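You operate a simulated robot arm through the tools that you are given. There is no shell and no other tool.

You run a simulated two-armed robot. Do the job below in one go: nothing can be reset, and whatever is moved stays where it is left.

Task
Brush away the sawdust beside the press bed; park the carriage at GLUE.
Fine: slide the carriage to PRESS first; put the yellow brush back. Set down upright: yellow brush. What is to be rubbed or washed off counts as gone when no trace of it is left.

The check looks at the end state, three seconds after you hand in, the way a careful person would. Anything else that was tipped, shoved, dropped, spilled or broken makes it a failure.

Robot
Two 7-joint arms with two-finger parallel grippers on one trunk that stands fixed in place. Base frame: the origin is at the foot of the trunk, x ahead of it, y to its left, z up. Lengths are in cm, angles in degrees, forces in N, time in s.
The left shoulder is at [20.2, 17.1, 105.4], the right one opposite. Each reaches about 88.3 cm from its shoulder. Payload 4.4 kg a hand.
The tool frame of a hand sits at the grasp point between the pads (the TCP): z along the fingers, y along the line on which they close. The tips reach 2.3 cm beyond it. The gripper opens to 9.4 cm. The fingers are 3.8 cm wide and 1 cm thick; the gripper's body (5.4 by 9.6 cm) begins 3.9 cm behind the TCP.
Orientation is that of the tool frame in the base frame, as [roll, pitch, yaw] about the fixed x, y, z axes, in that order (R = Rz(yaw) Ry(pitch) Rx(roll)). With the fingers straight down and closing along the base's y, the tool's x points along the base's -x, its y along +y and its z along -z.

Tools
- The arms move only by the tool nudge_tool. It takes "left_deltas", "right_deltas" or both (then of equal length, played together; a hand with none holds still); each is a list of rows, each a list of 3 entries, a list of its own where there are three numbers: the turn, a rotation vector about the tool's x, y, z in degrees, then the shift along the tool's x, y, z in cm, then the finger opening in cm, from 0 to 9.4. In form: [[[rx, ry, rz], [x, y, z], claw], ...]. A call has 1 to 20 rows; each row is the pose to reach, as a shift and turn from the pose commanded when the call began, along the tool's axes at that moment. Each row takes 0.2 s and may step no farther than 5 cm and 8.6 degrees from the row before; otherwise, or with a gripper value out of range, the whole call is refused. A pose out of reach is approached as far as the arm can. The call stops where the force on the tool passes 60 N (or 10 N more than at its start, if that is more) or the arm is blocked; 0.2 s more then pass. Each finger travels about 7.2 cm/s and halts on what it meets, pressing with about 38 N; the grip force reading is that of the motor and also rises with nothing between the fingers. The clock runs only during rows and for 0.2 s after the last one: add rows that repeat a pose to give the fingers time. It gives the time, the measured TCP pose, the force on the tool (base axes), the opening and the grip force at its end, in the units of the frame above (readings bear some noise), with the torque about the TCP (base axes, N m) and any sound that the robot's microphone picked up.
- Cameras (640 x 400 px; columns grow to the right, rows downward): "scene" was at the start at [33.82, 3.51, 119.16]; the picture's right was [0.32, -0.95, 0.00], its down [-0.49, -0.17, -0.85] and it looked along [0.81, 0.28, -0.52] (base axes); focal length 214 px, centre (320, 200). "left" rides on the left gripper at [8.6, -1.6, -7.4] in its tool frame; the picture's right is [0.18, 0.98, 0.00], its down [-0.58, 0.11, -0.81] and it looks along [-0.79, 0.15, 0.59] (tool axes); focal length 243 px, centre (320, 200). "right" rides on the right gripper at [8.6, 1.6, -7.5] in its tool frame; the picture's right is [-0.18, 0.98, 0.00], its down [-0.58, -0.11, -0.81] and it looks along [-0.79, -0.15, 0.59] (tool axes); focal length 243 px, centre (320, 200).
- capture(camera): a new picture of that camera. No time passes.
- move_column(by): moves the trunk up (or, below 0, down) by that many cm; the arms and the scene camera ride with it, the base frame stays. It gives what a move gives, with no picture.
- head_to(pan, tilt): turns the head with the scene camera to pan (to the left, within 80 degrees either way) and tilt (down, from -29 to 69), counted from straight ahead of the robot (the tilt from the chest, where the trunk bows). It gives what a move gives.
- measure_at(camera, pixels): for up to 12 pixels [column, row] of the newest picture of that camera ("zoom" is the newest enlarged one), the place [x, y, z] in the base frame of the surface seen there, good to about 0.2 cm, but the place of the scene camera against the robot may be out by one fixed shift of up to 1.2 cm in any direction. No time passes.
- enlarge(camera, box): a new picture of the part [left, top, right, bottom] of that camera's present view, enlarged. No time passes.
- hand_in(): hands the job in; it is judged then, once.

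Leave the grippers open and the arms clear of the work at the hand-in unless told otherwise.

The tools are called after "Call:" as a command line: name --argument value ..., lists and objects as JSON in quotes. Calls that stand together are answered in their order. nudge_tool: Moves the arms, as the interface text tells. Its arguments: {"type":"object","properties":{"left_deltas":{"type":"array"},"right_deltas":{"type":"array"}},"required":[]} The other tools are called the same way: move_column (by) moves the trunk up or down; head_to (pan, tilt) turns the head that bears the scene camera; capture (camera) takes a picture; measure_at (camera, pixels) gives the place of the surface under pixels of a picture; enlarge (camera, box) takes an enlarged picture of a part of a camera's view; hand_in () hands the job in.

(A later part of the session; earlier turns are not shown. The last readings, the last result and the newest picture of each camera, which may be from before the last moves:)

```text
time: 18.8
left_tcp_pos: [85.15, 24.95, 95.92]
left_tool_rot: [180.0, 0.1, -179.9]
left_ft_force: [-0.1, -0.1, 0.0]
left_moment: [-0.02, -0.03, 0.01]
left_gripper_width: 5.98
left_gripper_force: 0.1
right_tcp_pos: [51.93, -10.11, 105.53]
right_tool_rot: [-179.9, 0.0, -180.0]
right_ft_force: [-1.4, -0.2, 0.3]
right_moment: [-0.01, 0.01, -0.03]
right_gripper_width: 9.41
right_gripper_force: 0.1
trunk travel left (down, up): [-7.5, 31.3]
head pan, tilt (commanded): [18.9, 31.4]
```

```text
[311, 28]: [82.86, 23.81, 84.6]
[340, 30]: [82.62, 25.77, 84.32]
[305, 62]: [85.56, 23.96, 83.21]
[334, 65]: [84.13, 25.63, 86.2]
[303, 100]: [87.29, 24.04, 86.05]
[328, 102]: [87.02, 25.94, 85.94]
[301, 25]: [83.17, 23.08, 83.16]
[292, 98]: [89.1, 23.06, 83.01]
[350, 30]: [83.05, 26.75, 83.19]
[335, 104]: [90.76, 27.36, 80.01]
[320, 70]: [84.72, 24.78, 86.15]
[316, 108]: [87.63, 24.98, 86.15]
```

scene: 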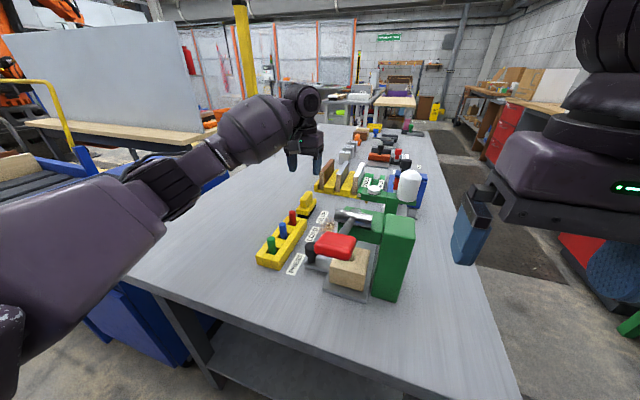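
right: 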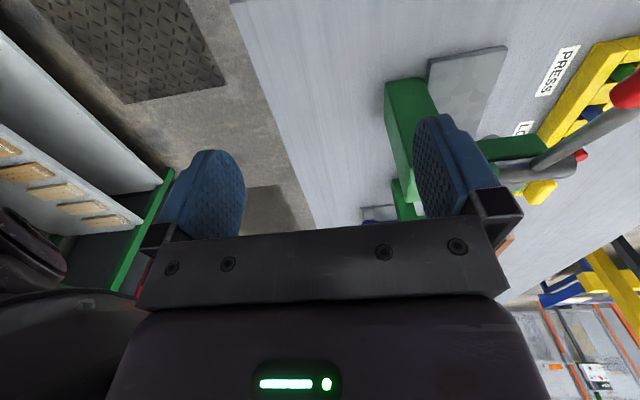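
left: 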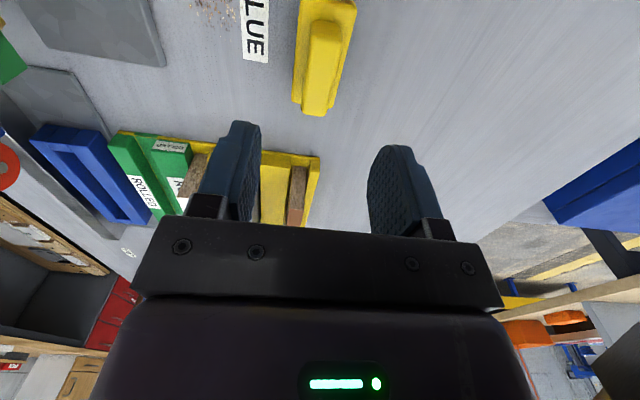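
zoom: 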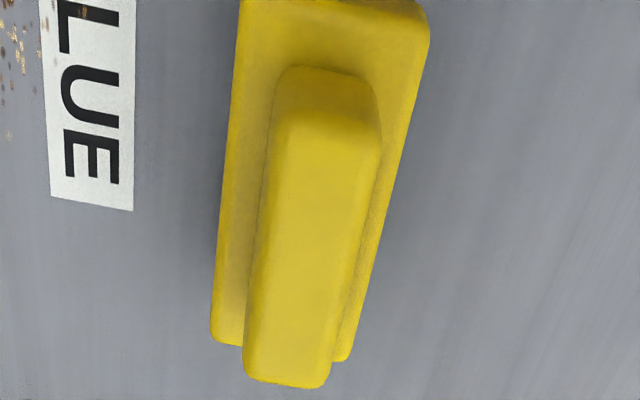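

The brush is aligned with x (body left edge y 23.06 at both ends), with its centre at y 24.9. I'll descend to TCP z 85.7, which puts the tips just above the body top at 83.1.

Call:
nudge_tool --left_deltas '[[[0, 0, 0], [0, -0.05, 3], 6], [[0, 0, 0], [0, -0.05, 6], 6], [[0, 0, 0], [0, -0.05, 8.5], 6], [[0, 0, 0], [0, -0.05, 9.6], 6], [[0, 0, 0], [0, -0.05, 10.3], 6], [[0, 0, 0], [0, -0.05, 10.3], 6]]'

Call:
capture --camera "left"

Call:
enlarge --camera "scene" --box '[270, 160, 350, 220]'

```text
time: 20.2
left_tcp_pos: [85.12, 24.87, 85.5]
left_tool_rot: [-180.0, 0.0, -180.0]
left_ft_force: [0.2, -0.2, -0.2]
left_moment: [-0.01, -0.01, 0.02]
left_gripper_width: 5.99
left_gripper_force: 0.0
right_tcp_pos: [51.93, -10.03, 105.34]
right_tool_rot: [-180.0, 0.0, -179.8]
right_ft_force: [-0.1, -0.5, -0.2]
right_moment: [0.0, -0.01, 0.02]
right_gripper_width: 9.4
right_gripper_force: 0.1
trunk travel left (down, up): [-7.5, 31.3]
head pan, tilt (commanded): [18.9, 31.4]
```

```text
taken
```

left: 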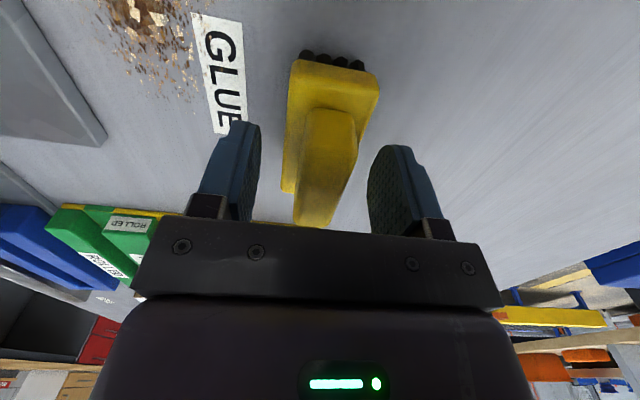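

```text
6.67 times, centred on (310, 190) of scene
```

zoom: 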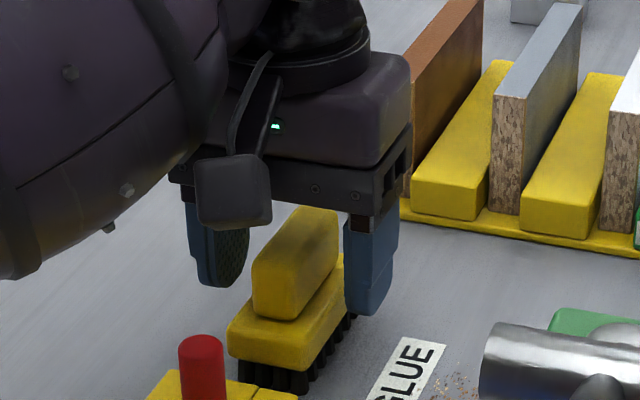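

The fingers straddle the handle. I'll close on it.

Call:
nudge_tool --left_deltas '[[[0, 0, 0], [0, 0, 0], 4], [[0, 0, 0], [0, 0, 0], 2.6], [[0, 0, 0], [0, 0, 0], 1.2], [[0, 0, 0], [0, 0, 0], 1.2], [[0, 0, 0], [0, 0, 0], 1.2]]'

Call:
capture --camera "left"

```text
time: 21.4
left_tcp_pos: [85.21, 24.93, 85.53]
left_tool_rot: [-180.0, 0.0, 180.0]
left_ft_force: [-0.2, 0.1, -0.3]
left_moment: [-0.05, -0.03, 0.0]
left_gripper_width: 2.13
left_gripper_force: 37.7
right_tcp_pos: [51.98, -10.06, 105.62]
right_tool_rot: [180.0, 0.0, -180.0]
right_ft_force: [0.0, 0.1, 0.9]
right_moment: [0.01, -0.01, 0.01]
right_gripper_width: 9.44
right_gripper_force: 0.2
trunk travel left (down, up): [-7.5, 31.3]
head pan, tilt (commanded): [18.9, 31.4]
```

```text
taken
```

left: 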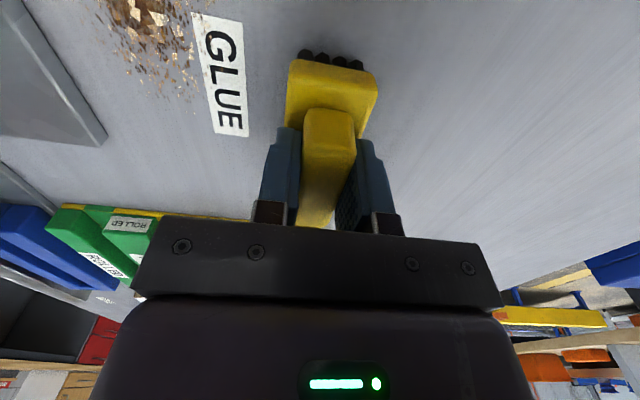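

The brush is held at width 2.13 with 38 N. I'll lift it 10 cm straight up.

Call:
nudge_tool --left_deltas '[[[0, 0, 0], [0, 0, -1], 1.2], [[0, 0, 0], [0, 0, -3], 1.2], [[0, 0, 0], [0, 0, -5.5], 1.2], [[0, 0, 0], [0, 0, -8], 1.2], [[0, 0, 0], [0, 0, -10], 1.2], [[0, 0, 0], [0, 0, -10], 1.2]]'

Call:
capture --camera "left"

Call:
enlarge --camera "scene" --box '[260, 130, 356, 200]'

```text
time: 22.8
left_tcp_pos: [84.96, 24.84, 95.45]
left_tool_rot: [-180.0, -0.1, 180.0]
left_ft_force: [0.4, 0.1, -1.0]
left_moment: [0.0, 0.03, 0.0]
left_gripper_width: 2.13
left_gripper_force: 38.0
right_tcp_pos: [52.09, -10.11, 105.43]
right_tool_rot: [180.0, -0.1, -179.9]
right_ft_force: [0.4, 0.4, -0.5]
right_moment: [-0.01, -0.04, 0.0]
right_gripper_width: 9.42
right_gripper_force: 0.1
trunk travel left (down, up): [-7.5, 31.3]
head pan, tilt (commanded): [18.9, 31.4]
```

```text
taken
```

left: 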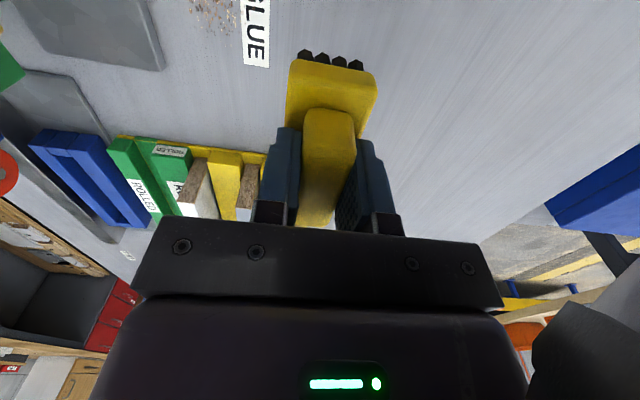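

```text
5.71 times, centred on (308, 165) of scene
```

zoom: 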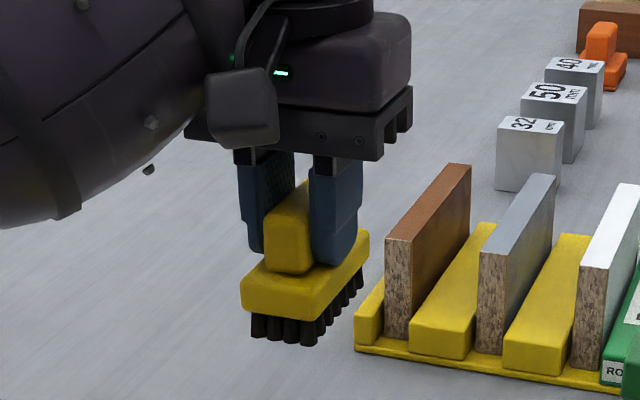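

The brush is held level. I'll turn it 90° and carry it to the near end of the dust at about (73.3, 16.6), still high.

Call:
nudge_tool --left_deltas '[[[0, 0, 8.2], [1.1, -0.8, 0], 1.2], [[0, 0, 16.4], [2.2, -1.5, 0], 1.2], [[0, 0, 24.6], [3.3, -2.3, 0], 1.2], [[0, 0, 32.8], [4.4, -3, 0], 1.2], [[0, 0, 41], [5.5, -3.8, 0], 1.2], [[0, 0, 49.2], [6.6, -4.6, 0], 1.2], [[0, 0, 57.4], [7.7, -5.3, 0], 1.2], [[0, 0, 65.6], [8.8, -6.1, 0], 1.2], [[0, 0, 73.8], [9.9, -6.9, 0], 1.2], [[0, 0, 82], [11, -7.6, 0], 1.2], [[0, 0, 90], [11.85, -8.35, 0], 1.2], [[0, 0, 90], [11.85, -8.35, 0], 1.2]]'

Call:
capture --camera "left"

Call:
capture --camera "scene"

```text
time: 25.4
left_tcp_pos: [73.31, 16.4, 95.53]
left_tool_rot: [-179.9, 0.0, 89.8]
left_ft_force: [0.5, 0.5, -1.2]
left_moment: [0.01, 0.01, -0.02]
left_gripper_width: 2.13
left_gripper_force: 38.2
right_tcp_pos: [52.01, -10.06, 105.53]
right_tool_rot: [-180.0, -0.1, -180.0]
right_ft_force: [-0.4, 0.5, -0.4]
right_moment: [0.0, 0.0, 0.01]
right_gripper_width: 9.41
right_gripper_force: 0.0
trunk travel left (down, up): [-7.5, 31.3]
head pan, tilt (commanded): [18.9, 31.4]
```

```text
taken
```

left: 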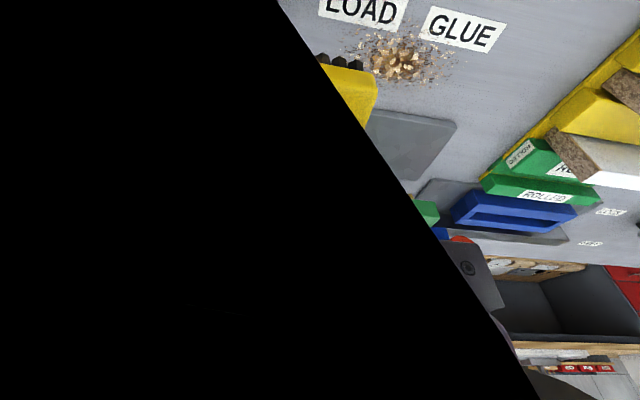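

```text
taken
```

scene: 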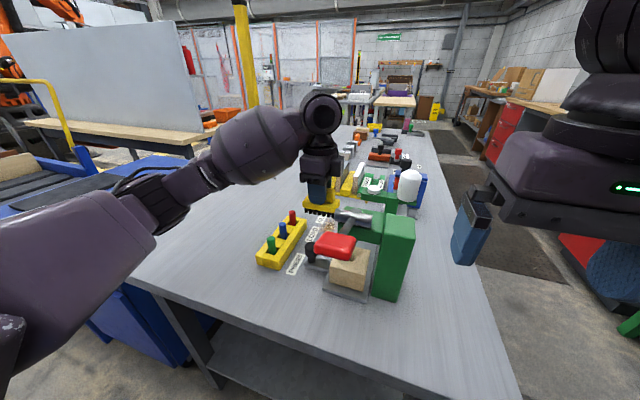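

Brush is in place above the near end of the dust. I'll lower it to the height it was grasped at and read the contact force.

Call:
nudge_tool --left_deltas '[[[0, 0, 0], [0, 0, 3], 1.2], [[0, 0, 0], [0, 0, 6], 1.2], [[0, 0, 0], [0, 0, 8.5], 1.2], [[0, 0, 0], [0, 0, 9.5], 1.2], [[0, 0, 0], [0, 0, 10], 1.2], [[0, 0, 0], [0, 0, 10.1], 1.2], [[0, 0, 0], [0, 0, 10.1], 1.2]]'

Call:
capture --camera "left"

Call:
enlarge --camera "scene" --box '[270, 170, 370, 250]'

```text
time: 27.0
left_tcp_pos: [73.33, 16.58, 85.52]
left_tool_rot: [180.0, -0.1, 90.1]
left_ft_force: [0.3, 0.4, 1.1]
left_moment: [0.02, 0.01, -0.02]
left_gripper_width: 2.11
left_gripper_force: 38.1
right_tcp_pos: [51.92, -10.12, 105.39]
right_tool_rot: [-179.9, 0.0, -180.0]
right_ft_force: [0.4, -0.7, 0.2]
right_moment: [-0.01, 0.0, -0.02]
right_gripper_width: 9.42
right_gripper_force: 0.0
trunk travel left (down, up): [-7.5, 31.3]
head pan, tilt (commanded): [18.9, 31.4]
```

```text
taken
```

left: 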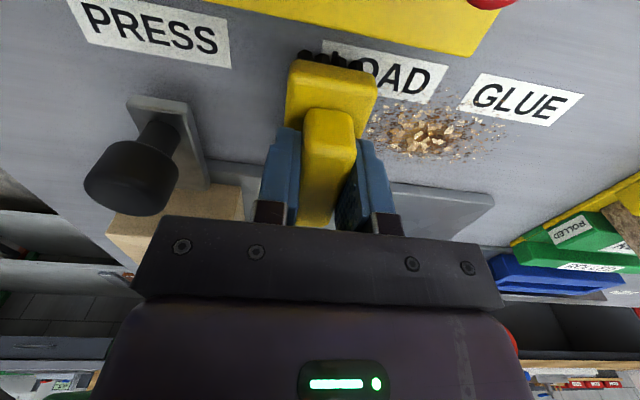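

```text
5.00 times, centred on (320, 210) of scene
```

zoom: 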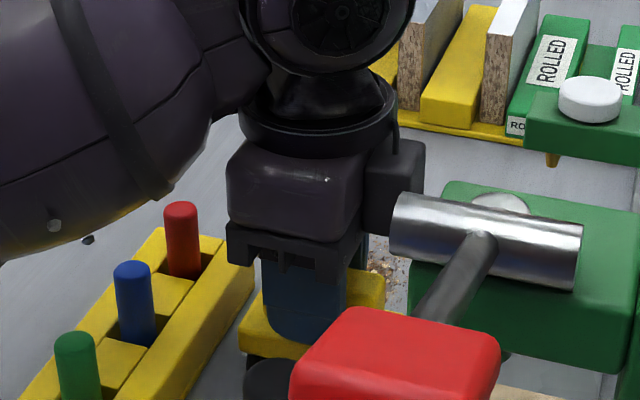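

Contact is about 2 N (1.1 against −1.2 when carried), so the bristles just touch. I'll press in another 0.15 cm, then sweep slowly +x across the patch to x 88.5.

Call:
nudge_tool --left_deltas '[[[0, 0, 0], [0, 0, 0.1], 1.2], [[0, 0, 0], [0, 0, 0.15], 1.2], [[0, 0, 0], [0, 0.5, 0.15], 1.2], [[0, 0, 0], [0, 1.2, 0.15], 1.2], [[0, 0, 0], [0, 2, 0.15], 1.2]]'

Call:
capture --camera "left"

```text
time: 28.2
left_tcp_pos: [75.24, 16.57, 85.5]
left_tool_rot: [179.9, 0.0, 89.9]
left_ft_force: [-2.7, -0.8, 9.6]
left_moment: [0.02, 0.11, -0.01]
left_gripper_width: 2.14
left_gripper_force: 38.2
right_tcp_pos: [51.95, -10.05, 105.44]
right_tool_rot: [-179.9, 0.0, 179.9]
right_ft_force: [0.0, 0.3, -0.5]
right_moment: [-0.01, 0.04, 0.0]
right_gripper_width: 9.38
right_gripper_force: 0.2
trunk travel left (down, up): [-7.5, 31.3]
head pan, tilt (commanded): [18.9, 31.4]
```

```text
taken
```

left: 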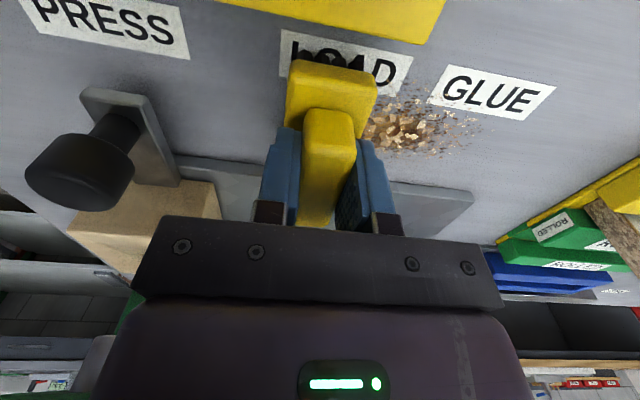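

Contact is now about 10 N down with light drag. I'll sweep on at about 6 cm/s across the patch.

Call:
nudge_tool --left_deltas '[[[0, 0, 0], [0, 1.2, 0], 1.2], [[0, 0, 0], [0, 2.4, 0], 1.2], [[0, 0, 0], [0, 3.6, 0], 1.2], [[0, 0, 0], [0, 4.8, 0], 1.2], [[0, 0, 0], [0, 6, 0], 1.2], [[0, 0, 0], [0, 7.2, 0], 1.2], [[0, 0, 0], [0, 8.4, 0], 1.2], [[0, 0, 0], [0, 9.6, 0], 1.2], [[0, 0, 0], [0, 10.8, 0], 1.2], [[0, 0, 0], [0, 12, 0], 1.2], [[0, 0, 0], [0, 13.2, 0], 1.2]]'

Call:
capture --camera "left"

Call:
enlarge --camera "scene" --box '[270, 170, 370, 250]'

```text
time: 30.6
left_tcp_pos: [88.31, 16.48, 85.56]
left_tool_rot: [179.9, 0.0, 90.0]
left_ft_force: [-4.4, -1.0, 12.2]
left_moment: [-0.07, 0.31, 0.01]
left_gripper_width: 2.15
left_gripper_force: 38.6
right_tcp_pos: [51.79, -10.2, 105.59]
right_tool_rot: [-180.0, 0.0, 180.0]
right_ft_force: [-0.3, -0.7, -0.7]
right_moment: [-0.02, -0.01, 0.0]
right_gripper_width: 9.4
right_gripper_force: 0.0
trunk travel left (down, up): [-7.5, 31.3]
head pan, tilt (commanded): [18.9, 31.4]
```

```text
taken
```

left: 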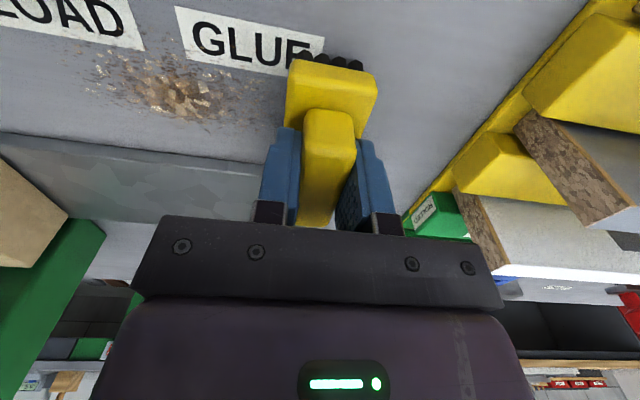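

```text
5.00 times, centred on (320, 210) of scene
```

zoom: 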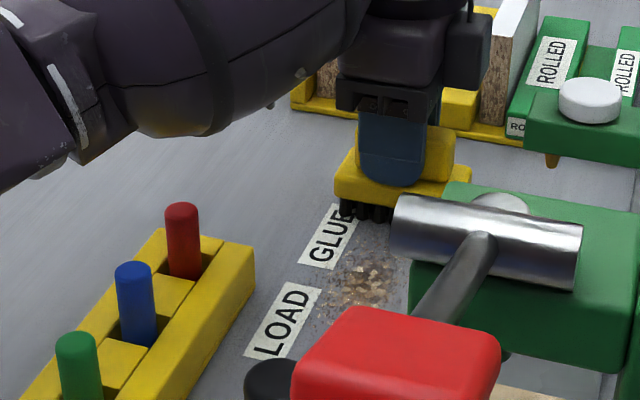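

The patch has clearly faded after one pass. I'll sweep back toward −x over it.

Call:
nudge_tool --left_deltas '[[[0, 0, 0], [0, -1.2, 0], 1.2], [[0, 0, 0], [0, -2.4, 0], 1.2], [[0, 0, 0], [0, -3.6, 0], 1.2], [[0, 0, 0], [0, -4.8, 0], 1.2], [[0, 0, 0], [0, -6, 0], 1.2], [[0, 0, 0], [0, -7.2, 0], 1.2], [[0, 0, 0], [0, -8.4, 0], 1.2], [[0, 0, 0], [0, -9.6, 0], 1.2], [[0, 0, 0], [0, -10.8, 0], 1.2], [[0, 0, 0], [0, -12, 0], 1.2], [[0, 0, 0], [0, -13.2, 0], 1.2], [[0, 0, 0], [0, -14.4, 0], 1.2], [[0, 0, 0], [0, -15.2, 0], 1.2]]'

Call:
capture --camera "left"

Call:
enlarge --camera "left" --box '[350, 50, 606, 210]'

```text
time: 33.4
left_tcp_pos: [73.16, 16.57, 85.57]
left_tool_rot: [179.8, -0.1, 90.0]
left_ft_force: [10.0, -0.2, 26.8]
left_moment: [0.07, -0.06, -0.01]
left_gripper_width: 2.13
left_gripper_force: 38.1
right_tcp_pos: [51.95, -10.15, 105.54]
right_tool_rot: [180.0, 0.1, 179.9]
right_ft_force: [0.7, -0.7, 0.0]
right_moment: [0.04, 0.01, 0.01]
right_gripper_width: 9.39
right_gripper_force: 0.0
trunk travel left (down, up): [-7.5, 31.3]
head pan, tilt (commanded): [18.9, 31.4]
```

```text
taken
```

left: 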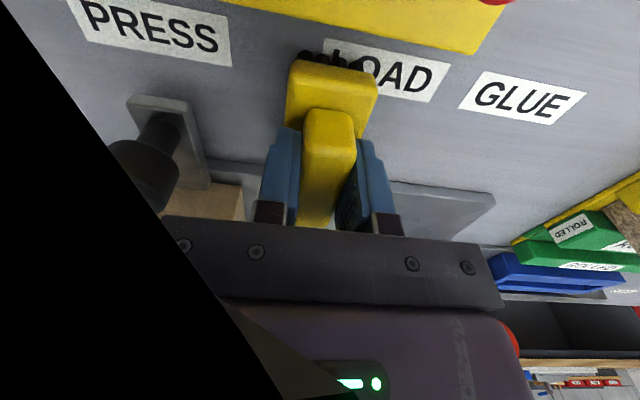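

```text
2.50 times, centred on (478, 130) of left
```

zoom: 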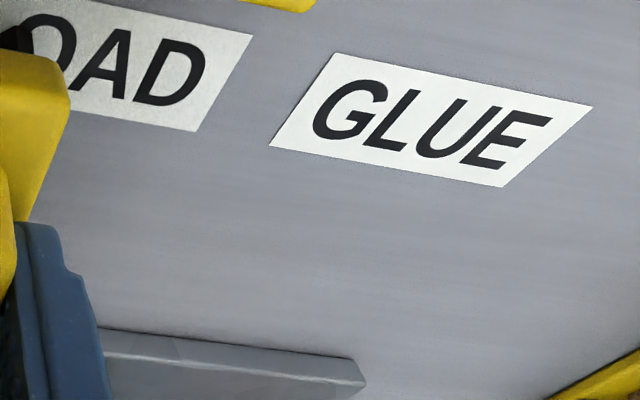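

The patch looks clean after two passes, though the down force has risen to 27 N. I'll ease up 0.1 cm and do one more full pass to catch faint remains.

Call:
nudge_tool --left_deltas '[[[0, 0, 0], [0, 0, -0.1], 1.2], [[0, 0, 0], [0, 1.2, -0.1], 1.2], [[0, 0, 0], [0, 2.4, -0.1], 1.2], [[0, 0, 0], [0, 3.6, -0.1], 1.2], [[0, 0, 0], [0, 4.8, -0.1], 1.2], [[0, 0, 0], [0, 6, -0.1], 1.2], [[0, 0, 0], [0, 7.2, -0.1], 1.2], [[0, 0, 0], [0, 8.4, -0.1], 1.2], [[0, 0, 0], [0, 9.6, -0.1], 1.2], [[0, 0, 0], [0, 10.8, -0.1], 1.2], [[0, 0, 0], [0, 12, -0.1], 1.2], [[0, 0, 0], [0, 13.2, -0.1], 1.2], [[0, 0, 0], [0, 14.4, -0.1], 1.2], [[0, 0, 0], [0, 15.2, -0.1], 1.2]]'

Call:
capture --camera "left"

Call:
enlarge --camera "left" --box '[40, 10, 300, 172]'

Call:
enlarge --camera "scene" --box '[290, 190, 370, 240]'

```text
time: 36.4
left_tcp_pos: [88.38, 16.53, 85.41]
left_tool_rot: [180.0, 0.0, 89.9]
left_ft_force: [-0.3, -0.7, 4.0]
left_moment: [0.0, 0.02, 0.08]
left_gripper_width: 2.16
left_gripper_force: 37.8
right_tcp_pos: [51.96, -10.15, 105.31]
right_tool_rot: [-180.0, 0.1, -180.0]
right_ft_force: [0.5, -0.1, -0.1]
right_moment: [0.02, -0.02, 0.01]
right_gripper_width: 9.4
right_gripper_force: 0.0
trunk travel left (down, up): [-7.5, 31.3]
head pan, tilt (commanded): [18.9, 31.4]
```

```text
taken
```

left: 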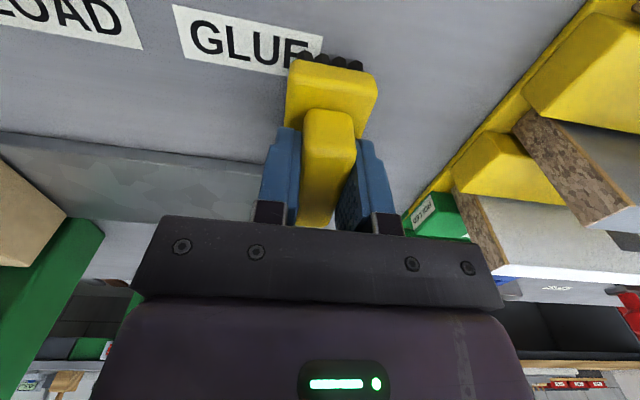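

```text
2.46 times, centred on (170, 91) of left
```

zoom: 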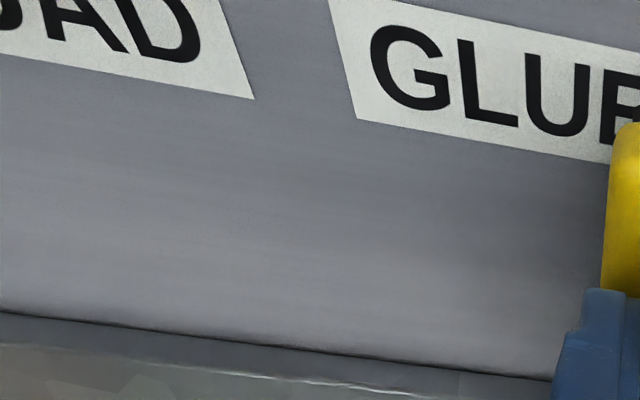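

```text
8.00 times, centred on (330, 215) of scene
```

zoom: 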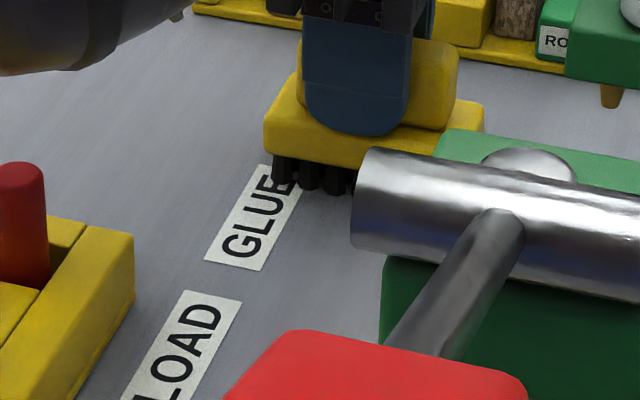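

The surface is clean from both cameras. To be thorough, I'll do one pass back shifted 1 cm to +y, covering the label side, then end on a pass shifted 0.5 cm to −y.

Call:
nudge_tool --left_deltas '[[[0, 0, 0], [0.5, 0, 0], 1.2], [[0, 0, 0], [1, -0.8, 0.05], 1.2], [[0, 0, 0], [1, -2, 0.05], 1.2], [[0, 0, 0], [1, -3.2, 0.05], 1.2], [[0, 0, 0], [1, -4.4, 0.05], 1.2], [[0, 0, 0], [1, -5.6, 0.05], 1.2], [[0, 0, 0], [1, -6.8, 0.05], 1.2], [[0, 0, 0], [1, -8, 0.05], 1.2], [[0, 0, 0], [1, -9.2, 0.05], 1.2], [[0, 0, 0], [1, -10.4, 0.05], 1.2], [[0, 0, 0], [1, -11.6, 0.05], 1.2], [[0, 0, 0], [1, -12.8, 0.05], 1.2], [[0, 0, 0], [1, -14, 0.05], 1.2], [[0, 0, 0], [1, -15, 0.05], 1.2]]'

Call:
nudge_tool --left_deltas '[[[0, 0, 0], [-0.8, 0, 0], 1.2], [[0, 0, 0], [-1.5, 0.8, 0], 1.2], [[0, 0, 0], [-1.5, 2, 0], 1.2], [[0, 0, 0], [-1.5, 3.2, 0], 1.2], [[0, 0, 0], [-1.5, 4.4, 0], 1.2], [[0, 0, 0], [-1.5, 5.6, 0], 1.2], [[0, 0, 0], [-1.5, 6.8, 0], 1.2], [[0, 0, 0], [-1.5, 8, 0], 1.2], [[0, 0, 0], [-1.5, 9.2, 0], 1.2], [[0, 0, 0], [-1.5, 10.4, 0], 1.2], [[0, 0, 0], [-1.5, 11.6, 0], 1.2], [[0, 0, 0], [-1.5, 12.8, 0], 1.2], [[0, 0, 0], [-1.5, 14, 0], 1.2], [[0, 0, 0], [-1.5, 15, 0], 1.2]]'

Call:
capture --camera "left"

```text
time: 39.4
left_tcp_pos: [73.34, 17.66, 85.47]
left_tool_rot: [179.9, 0.0, 90.0]
left_ft_force: [6.0, 2.1, 16.6]
left_moment: [-0.02, -0.15, 0.01]
left_gripper_width: 2.14
left_gripper_force: 38.2
right_tcp_pos: [51.83, -10.11, 105.46]
right_tool_rot: [-180.0, 0.0, -180.0]
right_ft_force: [-0.7, 0.5, 0.6]
right_moment: [0.03, 0.0, -0.01]
right_gripper_width: 9.41
right_gripper_force: 0.0
trunk travel left (down, up): [-7.5, 31.3]
head pan, tilt (commanded): [18.9, 31.4]
```

```text
time: 42.4
left_tcp_pos: [88.47, 15.96, 85.56]
left_tool_rot: [180.0, 0.1, 89.9]
left_ft_force: [-0.5, -1.5, 5.8]
left_moment: [-0.04, 0.1, -0.01]
left_gripper_width: 2.15
left_gripper_force: 37.8
right_tcp_pos: [51.87, -10.05, 105.52]
right_tool_rot: [179.9, 0.0, 180.0]
right_ft_force: [-0.2, 0.6, 0.1]
right_moment: [-0.02, -0.02, 0.03]
right_gripper_width: 9.4
right_gripper_force: 0.0
trunk travel left (down, up): [-7.5, 31.3]
head pan, tilt (commanded): [18.9, 31.4]
```

```text
taken
```

left: 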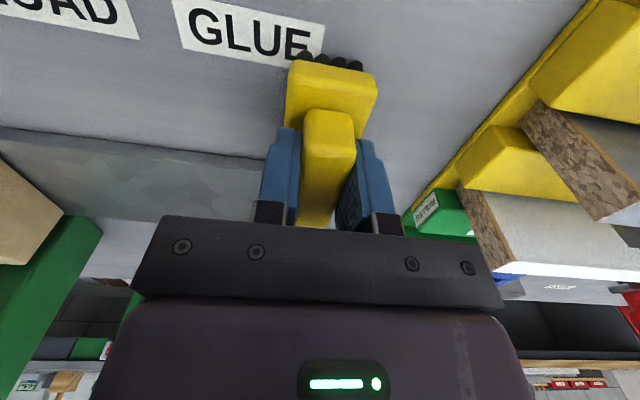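

The table is clean. I'll lift the brush, then turn it back and bring it above its original spot (85.15, 24.95).

Call:
nudge_tool --left_deltas '[[[0, 0, 0], [0, 0, -2], 1.2], [[0, 0, 0], [0, 0, -5], 1.2], [[0, 0, 0], [0, 0, -8], 1.2], [[0, 0, 0], [0, 0, -10.2], 1.2], [[0, 0, -8.2], [0.8, -0.3, -10.2], 1.2], [[0, 0, -16.4], [1.6, -0.6, -10.2], 1.2], [[0, 0, -24.6], [2.4, -0.9, -10.2], 1.2], [[0, 0, -32.8], [3.2, -1.2, -10.2], 1.2], [[0, 0, -41], [4, -1.5, -10.2], 1.2], [[0, 0, -49.2], [4.8, -1.8, -10.2], 1.2], [[0, 0, -57.4], [5.6, -2.1, -10.2], 1.2], [[0, 0, -65.6], [6.4, -2.4, -10.2], 1.2], [[0, 0, -73.8], [7.2, -2.7, -10.2], 1.2], [[0, 0, -82], [8, -3, -10.2], 1.2], [[0, 0, -90], [8.85, -3.35, -10.2], 1.2], [[0, 0, -90], [8.85, -3.35, -10.2], 1.2]]'

Call:
capture --camera "left"

Call:
enlarge --camera "scene" --box '[260, 130, 356, 200]'

```text
time: 45.8
left_tcp_pos: [85.13, 24.9, 95.65]
left_tool_rot: [-179.9, 0.0, -179.9]
left_ft_force: [-0.1, 0.1, 0.0]
left_moment: [0.0, 0.03, 0.03]
left_gripper_width: 2.15
left_gripper_force: 38.3
right_tcp_pos: [52.0, -10.11, 105.49]
right_tool_rot: [-180.0, 0.0, 179.9]
right_ft_force: [0.0, 0.2, 0.0]
right_moment: [-0.02, 0.0, -0.01]
right_gripper_width: 9.4
right_gripper_force: 0.1
trunk travel left (down, up): [-7.5, 31.3]
head pan, tilt (commanded): [18.9, 31.4]
```

```text
taken
```

left: 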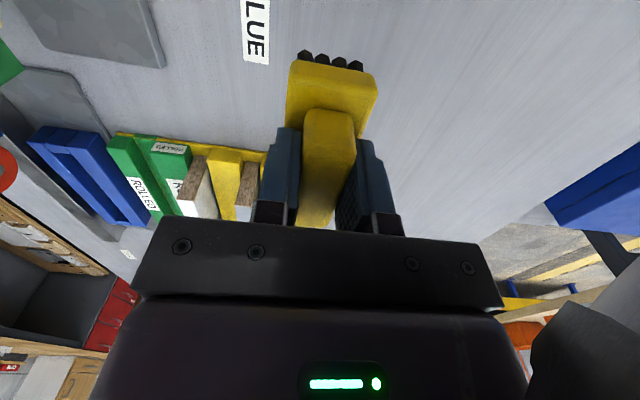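

```text
5.71 times, centred on (308, 165) of scene
```

zoom: 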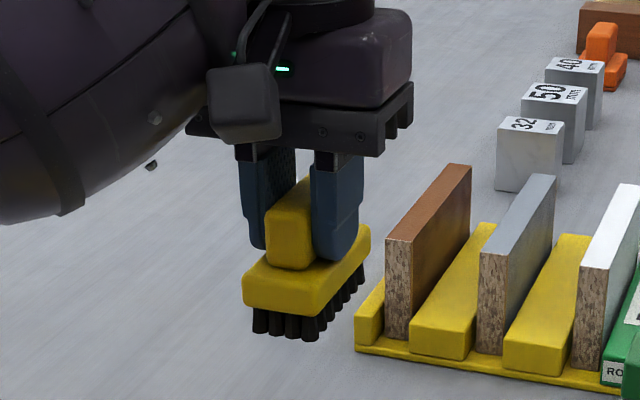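

The brush sits in the grip as it did after the first lift. I'll lower it over its original spot and read the contact force.

Call:
nudge_tool --left_deltas '[[[0, 0, 0], [0, 0, 3], 1.2], [[0, 0, 0], [0, 0, 6], 1.2], [[0, 0, 0], [0, 0, 8.5], 1.2], [[0, 0, 0], [0, 0, 9.5], 1.2], [[0, 0, 0], [0, 0, 9.9], 1.2], [[0, 0, 0], [0, 0, 10.05], 1.2], [[0, 0, 0], [0, 0, 10.05], 1.2]]'

Call:
enlarge --camera "scene" --box '[270, 160, 350, 220]'

```text
time: 47.4
left_tcp_pos: [85.21, 24.78, 85.5]
left_tool_rot: [-180.0, 0.0, 179.9]
left_ft_force: [0.3, 0.6, 0.6]
left_moment: [0.01, 0.04, -0.01]
left_gripper_width: 2.14
left_gripper_force: 38.0
right_tcp_pos: [52.02, -10.1, 105.44]
right_tool_rot: [179.9, 0.1, -180.0]
right_ft_force: [-0.8, 0.1, 0.3]
right_moment: [-0.03, -0.01, 0.02]
right_gripper_width: 9.39
right_gripper_force: 0.1
trunk travel left (down, up): [-7.5, 31.3]
head pan, tilt (commanded): [18.9, 31.4]
```

```text
6.67 times, centred on (310, 190) of scene
```

zoom: 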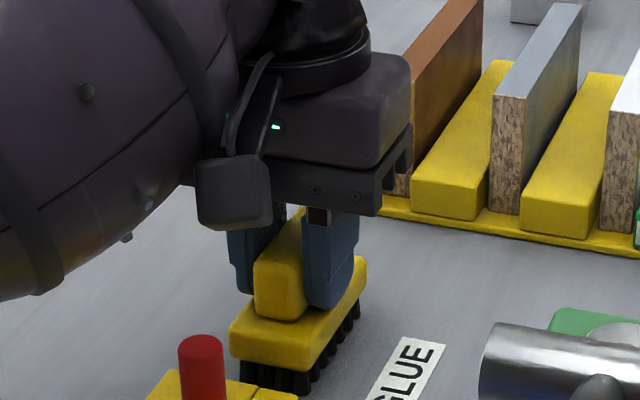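

Force is only 0.6 N, so contact isn't certain. I'll lower by another 0.15 cm.

Call:
nudge_tool --left_deltas '[[[0, 0, 0], [0, 0, 0.08], 1.2], [[0, 0, 0], [0, 0, 0.15], 1.2], [[0, 0, 0], [0, 0, 0.15], 1.2]]'

```text
time: 48.2
left_tcp_pos: [85.12, 24.77, 85.47]
left_tool_rot: [-179.9, 0.2, 180.0]
left_ft_force: [0.5, 0.4, 6.9]
left_moment: [0.06, 0.21, -0.05]
left_gripper_width: 2.14
left_gripper_force: 37.7
right_tcp_pos: [51.96, -10.1, 105.52]
right_tool_rot: [180.0, 0.1, 179.9]
right_ft_force: [0.2, 0.3, -0.4]
right_moment: [-0.03, 0.05, 0.03]
right_gripper_width: 9.39
right_gripper_force: 0.0
trunk travel left (down, up): [-7.5, 31.3]
head pan, tilt (commanded): [18.9, 31.4]
```

The brush is on the table at 7 N. I'll ease off 0.1 cm, open the fingers and rise straight up.

Call:
nudge_tool --left_deltas '[[[0, 0, 0], [0, 0, -0.1], 1.2], [[0, 0, 0], [0, 0, -0.1], 3], [[0, 0, 0], [0, 0, -0.1], 5], [[0, 0, 0], [0, 0, -0.1], 6], [[0, 0, 0], [0, 0, -0.1], 6], [[0, 0, 0], [0, 0, -2], 6], [[0, 0, 0], [0, 0, -5], 6], [[0, 0, 0], [0, 0, -9], 6], [[0, 0, 0], [0, 0, -13], 6], [[0, 0, 0], [0, 0, -13], 6]]'

Call:
capture --camera "left"

Call:
enlarge --camera "scene" --box '[270, 160, 350, 220]'

```text
time: 50.4
left_tcp_pos: [85.15, 24.71, 98.07]
left_tool_rot: [179.9, 0.0, -180.0]
left_ft_force: [1.2, 0.2, 1.0]
left_moment: [-0.01, 0.02, 0.02]
left_gripper_width: 6.0
left_gripper_force: 0.1
right_tcp_pos: [52.12, -10.11, 105.4]
right_tool_rot: [179.9, -0.1, 180.0]
right_ft_force: [-1.1, 0.8, -0.4]
right_moment: [-0.01, 0.01, 0.02]
right_gripper_width: 9.41
right_gripper_force: 0.1
trunk travel left (down, up): [-7.5, 31.3]
head pan, tilt (commanded): [18.9, 31.4]
```

```text
taken
```

left: 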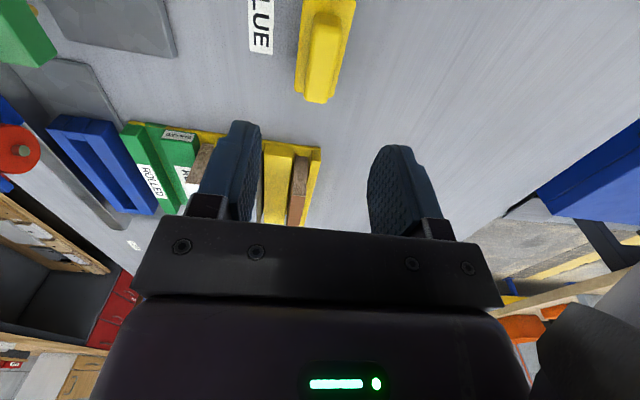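

```text
6.67 times, centred on (310, 190) of scene
```

zoom: 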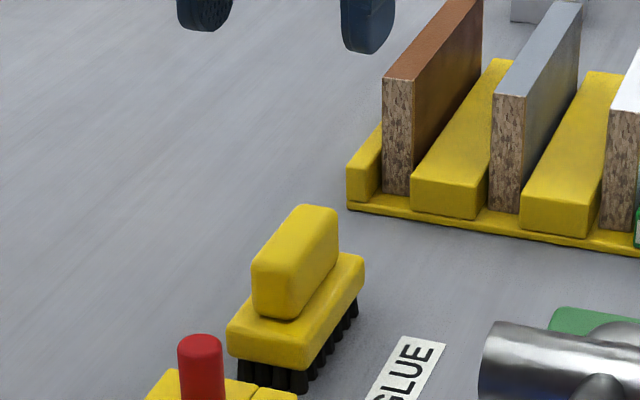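

The brush stands upright in its place. I'll raise the left hand, move back to about (70, 24, 108) and yaw 90° again for the carriage knob.

Call:
nudge_tool --left_deltas '[[[0, 0, 0], [0, 0, -4], 6.5], [[0, 0, 8.2], [1.4, -0.1, -6], 6.5], [[0, 0, 16.4], [2.8, -0.2, -8], 6.5], [[0, 0, 24.6], [4.2, -0.3, -9.5], 6.5], [[0, 0, 32.8], [5.6, -0.4, -9.5], 6.5], [[0, 0, 41], [7, -0.5, -9.5], 6.5], [[0, 0, 49.2], [8.4, -0.6, -9.5], 6.5], [[0, 0, 57.4], [9.8, -0.7, -9.5], 6.5], [[0, 0, 65.6], [11.2, -0.8, -9.5], 6.5], [[0, 0, 73.8], [12.6, -0.9, -9.5], 6.5], [[0, 0, 82], [14, -0.95, -9.5], 6.5], [[0, 0, 90], [15.15, -0.95, -9.5], 6.5], [[0, 0, 90], [15.15, -0.95, -9.5], 6.5]]'

Call:
capture --camera "left"

Call:
capture --camera "scene"

```text
time: 53.2
left_tcp_pos: [70.0, 24.04, 107.83]
left_tool_rot: [-180.0, 0.0, 89.9]
left_ft_force: [0.6, -0.3, -0.5]
left_moment: [0.0, -0.01, -0.02]
left_gripper_width: 6.49
left_gripper_force: 0.1
right_tcp_pos: [52.0, -10.07, 105.36]
right_tool_rot: [-179.9, 0.0, -180.0]
right_ft_force: [-0.4, 0.0, -0.4]
right_moment: [0.03, -0.02, 0.01]
right_gripper_width: 9.38
right_gripper_force: 0.1
trunk travel left (down, up): [-7.5, 31.3]
head pan, tilt (commanded): [18.9, 31.4]
```

```text
taken
```

left: 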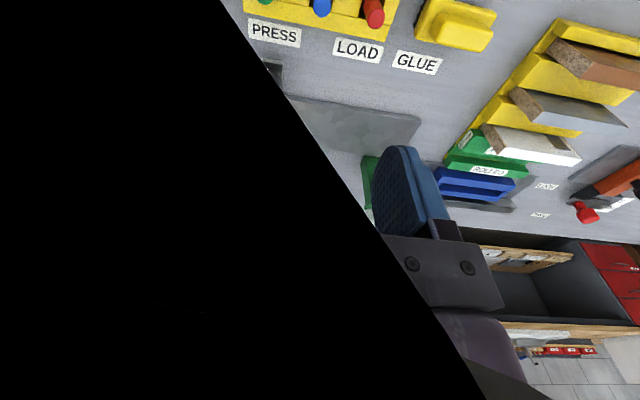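

```text
taken
```

scene: 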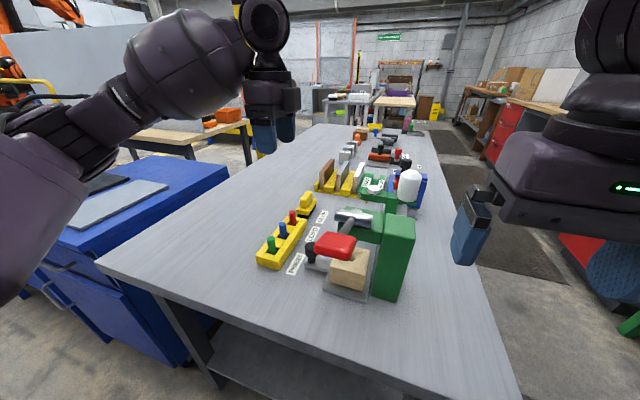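

Work area is clear. I'll return to the pre-grasp pose above the knob at PRESS (65, 17.8, 98.6), leaning 10° as before.

Call:
nudge_tool --left_deltas '[[[0, -2, 0], [-1.25, -1, 1.9], 6.5], [[0, -4, 0], [-2.5, -2, 3.8], 6.5], [[0, -6, 0], [-3.75, -3, 5.6], 6.5], [[0, -8, 0], [-5, -4, 7.5], 6.5], [[0, -10, 0], [-6.24, -5, 9.4], 6.5], [[0, -10, 0], [-6.24, -5, 9.4], 6.5]]'

Call:
capture --camera "left"

Call:
enlarge --camera "scene" --box '[250, 180, 410, 290]'

```text
time: 54.6
left_tcp_pos: [64.85, 17.5, 98.6]
left_tool_rot: [180.0, 10.0, 90.0]
left_ft_force: [0.2, 0.1, 0.4]
left_moment: [0.03, 0.01, 0.02]
left_gripper_width: 6.52
left_gripper_force: 0.0
right_tcp_pos: [52.04, -10.01, 105.46]
right_tool_rot: [180.0, 0.0, 180.0]
right_ft_force: [0.1, 0.0, 0.7]
right_moment: [0.01, 0.04, 0.01]
right_gripper_width: 9.4
right_gripper_force: 0.0
trunk travel left (down, up): [-7.5, 31.3]
head pan, tilt (commanded): [18.9, 31.4]
```

```text
taken
```

left: 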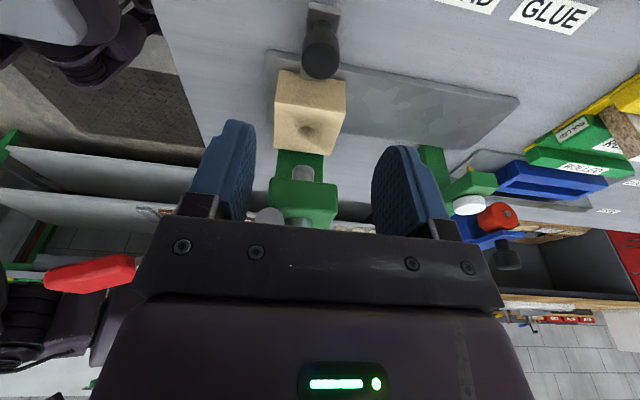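

```text
3.64 times, centred on (330, 235) of scene
```

zoom: 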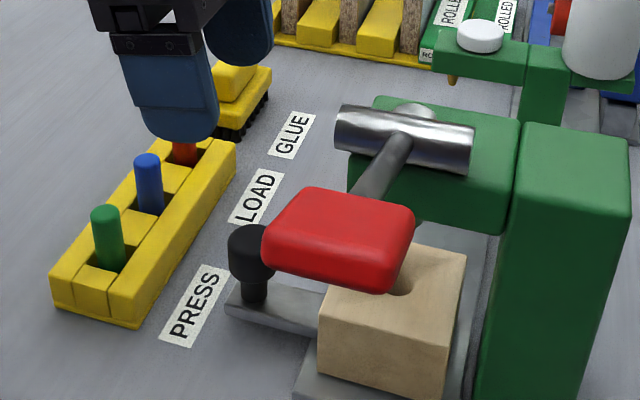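

The knob is at (321,52). I'll measure it and the block and ram before going down.

Call:
measure_at --camera "left" --pixels '[[305, 55], [321, 60], [338, 56], [321, 38], [276, 85], [346, 90], [303, 173], [300, 205], [270, 214], [338, 190], [455, 185], [468, 205]]'

```text
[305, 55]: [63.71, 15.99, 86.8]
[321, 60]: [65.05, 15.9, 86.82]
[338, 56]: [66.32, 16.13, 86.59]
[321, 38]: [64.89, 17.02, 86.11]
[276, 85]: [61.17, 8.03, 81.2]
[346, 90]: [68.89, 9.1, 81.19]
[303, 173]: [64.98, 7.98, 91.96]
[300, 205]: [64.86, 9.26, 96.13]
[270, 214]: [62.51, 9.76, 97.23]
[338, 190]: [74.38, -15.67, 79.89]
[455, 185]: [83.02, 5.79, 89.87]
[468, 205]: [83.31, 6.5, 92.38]
```

The knob is at x 65.0, exactly under the ram line. I'll descend along the fingers and grip it.

Call:
nudge_tool --left_deltas '[[[0, 0, 0], [0, 0, 3], 6.5], [[0, 0, 0], [0, 0, 6], 6.5], [[0, 0, 0], [0, 0, 9], 6.5], [[0, 0, 0], [0, 0, 11.5], 6.5], [[0, 0, 0], [0, 0, 13], 6.5], [[0, 0, 0], [0, 0, 13], 6.5], [[0, 0, 0], [0, 0, 13], 4.5], [[0, 0, 0], [0, 0, 13], 3], [[0, 0, 0], [0, 0, 13], 2], [[0, 0, 0], [0, 0, 13], 2], [[0, 0, 0], [0, 0, 13], 2]]'

Call:
capture --camera "left"

```text
time: 57.0
left_tcp_pos: [64.88, 15.35, 85.69]
left_tool_rot: [179.8, 10.0, 90.1]
left_ft_force: [26.7, -3.1, 3.7]
left_moment: [-0.46, 0.35, 0.25]
left_gripper_width: 2.97
left_gripper_force: 45.2
right_tcp_pos: [52.16, -10.12, 105.34]
right_tool_rot: [180.0, -0.2, -180.0]
right_ft_force: [0.1, -0.2, 0.1]
right_moment: [-0.03, 0.0, 0.01]
right_gripper_width: 9.39
right_gripper_force: 0.0
trunk travel left (down, up): [-7.5, 31.3]
head pan, tilt (commanded): [18.9, 31.4]
```

```text
taken
```

left: 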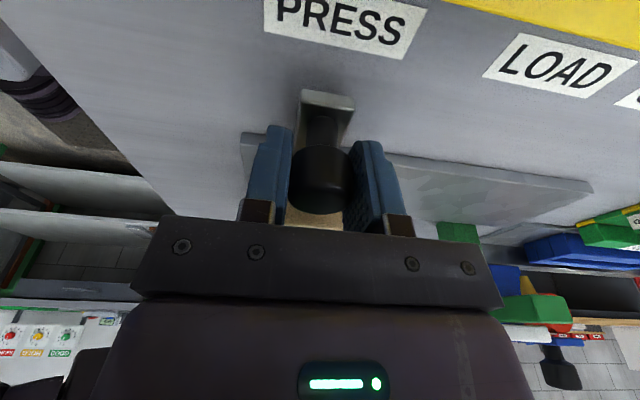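

The knob is gripped, and the 27 N in +x shows the carriage is against its stop. I'll slide it +x toward GLUE, 10 cm first.

Call:
nudge_tool --left_deltas '[[[0, 0, 0], [0, 0.5, 0], 2], [[0, 0, 0], [0, 1.3, 0], 2], [[0, 0, 0], [0, 2.3, 0], 2], [[0, 0, 0], [0, 3.3, 0], 2], [[0, 0, 0], [0, 4.3, 0], 2], [[0, 0, 0], [0, 5.3, 0], 2], [[0, 0, 0], [0, 6.3, 0], 2], [[0, 0, 0], [0, 7.3, 0], 2], [[0, 0, 0], [0, 8.3, 0], 2], [[0, 0, 0], [0, 9.2, 0], 2], [[0, 0, 0], [0, 10, 0], 2]]'

Call:
capture --camera "scene"

Call:
capture --camera "left"

```text
time: 59.4
left_tcp_pos: [74.93, 15.4, 85.71]
left_tool_rot: [-180.0, 9.9, 90.0]
left_ft_force: [-0.5, -8.4, 4.4]
left_moment: [0.23, 0.78, 0.01]
left_gripper_width: 2.98
left_gripper_force: 44.4
right_tcp_pos: [52.02, -10.17, 105.45]
right_tool_rot: [179.9, 0.1, 179.9]
right_ft_force: [-0.4, 0.4, 0.7]
right_moment: [0.0, 0.0, 0.01]
right_gripper_width: 9.39
right_gripper_force: 0.1
trunk travel left (down, up): [-7.5, 31.3]
head pan, tilt (commanded): [18.9, 31.4]
```

```text
taken
```

scene: 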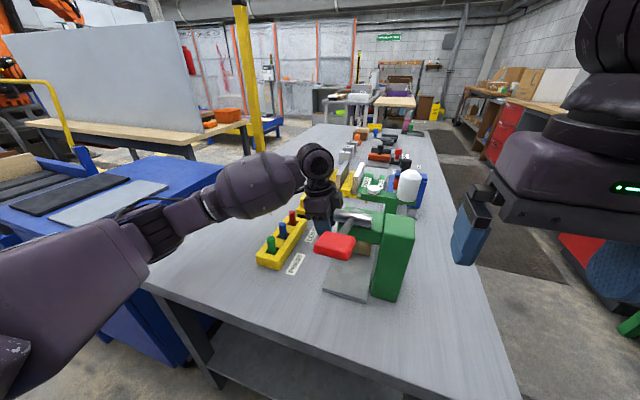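

```text
taken
```

left: 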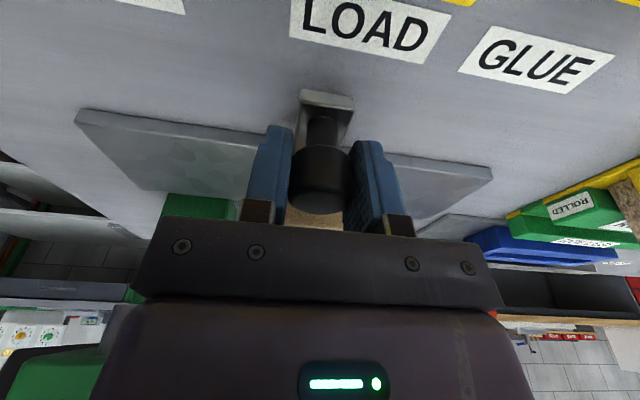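

The carriage moves freely. I'll slide 8 cm more, to about x 83, and look.

Call:
nudge_tool --left_deltas '[[[0, 0, 0], [0, 0.8, 0], 2], [[0, 0, 0], [0, 1.8, 0], 2], [[0, 0, 0], [0, 2.8, 0], 2], [[0, 0, 0], [0, 3.8, 0], 2], [[0, 0, 0], [0, 4.8, 0], 2], [[0, 0, 0], [0, 5.8, 0], 2], [[0, 0, 0], [0, 6.8, 0], 2], [[0, 0, 0], [0, 7.5, 0], 2], [[0, 0, 0], [0, 8, 0], 2]]'

Call:
capture --camera "left"

Call:
enlarge --camera "scene" --box '[260, 150, 420, 250]'

```text
time: 61.4
left_tcp_pos: [82.97, 15.37, 85.75]
left_tool_rot: [-180.0, 10.0, 89.8]
left_ft_force: [-0.5, -8.6, -2.9]
left_moment: [0.04, -0.24, 0.0]
left_gripper_width: 3.01
left_gripper_force: 44.9
right_tcp_pos: [52.1, -10.22, 105.43]
right_tool_rot: [-180.0, 0.1, 179.9]
right_ft_force: [0.7, -0.6, 1.6]
right_moment: [-0.03, 0.0, 0.02]
right_gripper_width: 9.38
right_gripper_force: 0.1
trunk travel left (down, up): [-7.5, 31.3]
head pan, tilt (commanded): [18.9, 31.4]
```

```text
taken
```

left: 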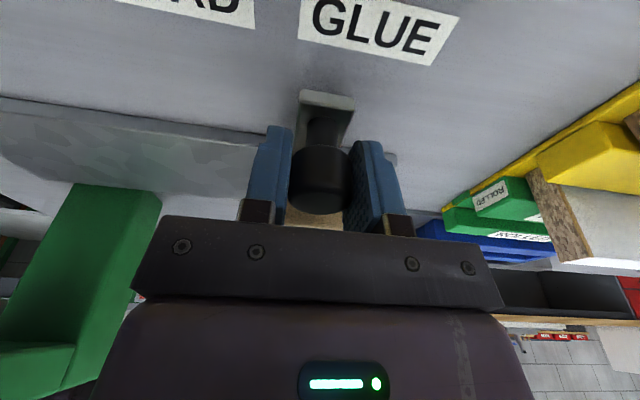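

```text
4.00 times, centred on (340, 200) of scene
```

zoom: 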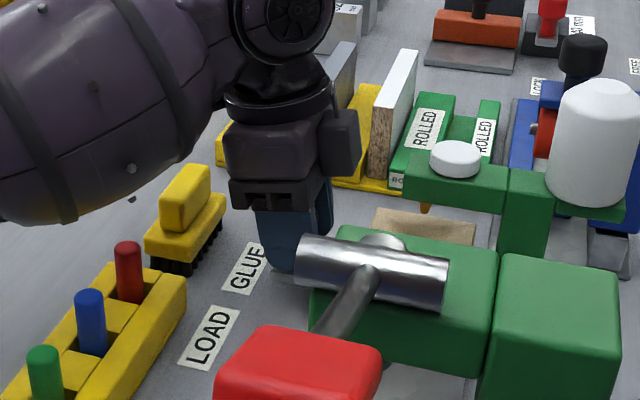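

No end stop yet at x 83. I'll measure the GLUE label ends and the tab edges to set the final position.

Call:
measure_at --camera "left" --pixels '[[301, 36], [430, 63], [312, 5], [456, 16], [303, 98], [351, 103], [305, 92], [352, 96], [397, 155], [320, 150], [232, 20], [250, 22]]'

Call:
measure_at --camera "scene" --pixels '[[366, 202], [366, 201], [367, 200], [373, 190], [355, 205], [378, 210], [370, 208], [362, 207]]'

```text
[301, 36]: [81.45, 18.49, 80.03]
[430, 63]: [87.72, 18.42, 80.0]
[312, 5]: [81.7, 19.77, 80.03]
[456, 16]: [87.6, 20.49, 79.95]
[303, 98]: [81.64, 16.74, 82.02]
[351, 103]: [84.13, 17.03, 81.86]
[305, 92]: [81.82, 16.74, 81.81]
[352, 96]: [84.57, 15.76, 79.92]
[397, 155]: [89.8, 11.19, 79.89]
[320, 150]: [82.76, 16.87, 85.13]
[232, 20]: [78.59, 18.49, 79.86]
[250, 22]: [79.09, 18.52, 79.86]
```

```text
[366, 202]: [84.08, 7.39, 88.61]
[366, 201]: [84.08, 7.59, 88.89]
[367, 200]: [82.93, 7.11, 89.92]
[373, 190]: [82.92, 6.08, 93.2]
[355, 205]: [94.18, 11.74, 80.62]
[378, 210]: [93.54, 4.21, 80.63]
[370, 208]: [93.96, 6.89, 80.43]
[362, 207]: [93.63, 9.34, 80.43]
```

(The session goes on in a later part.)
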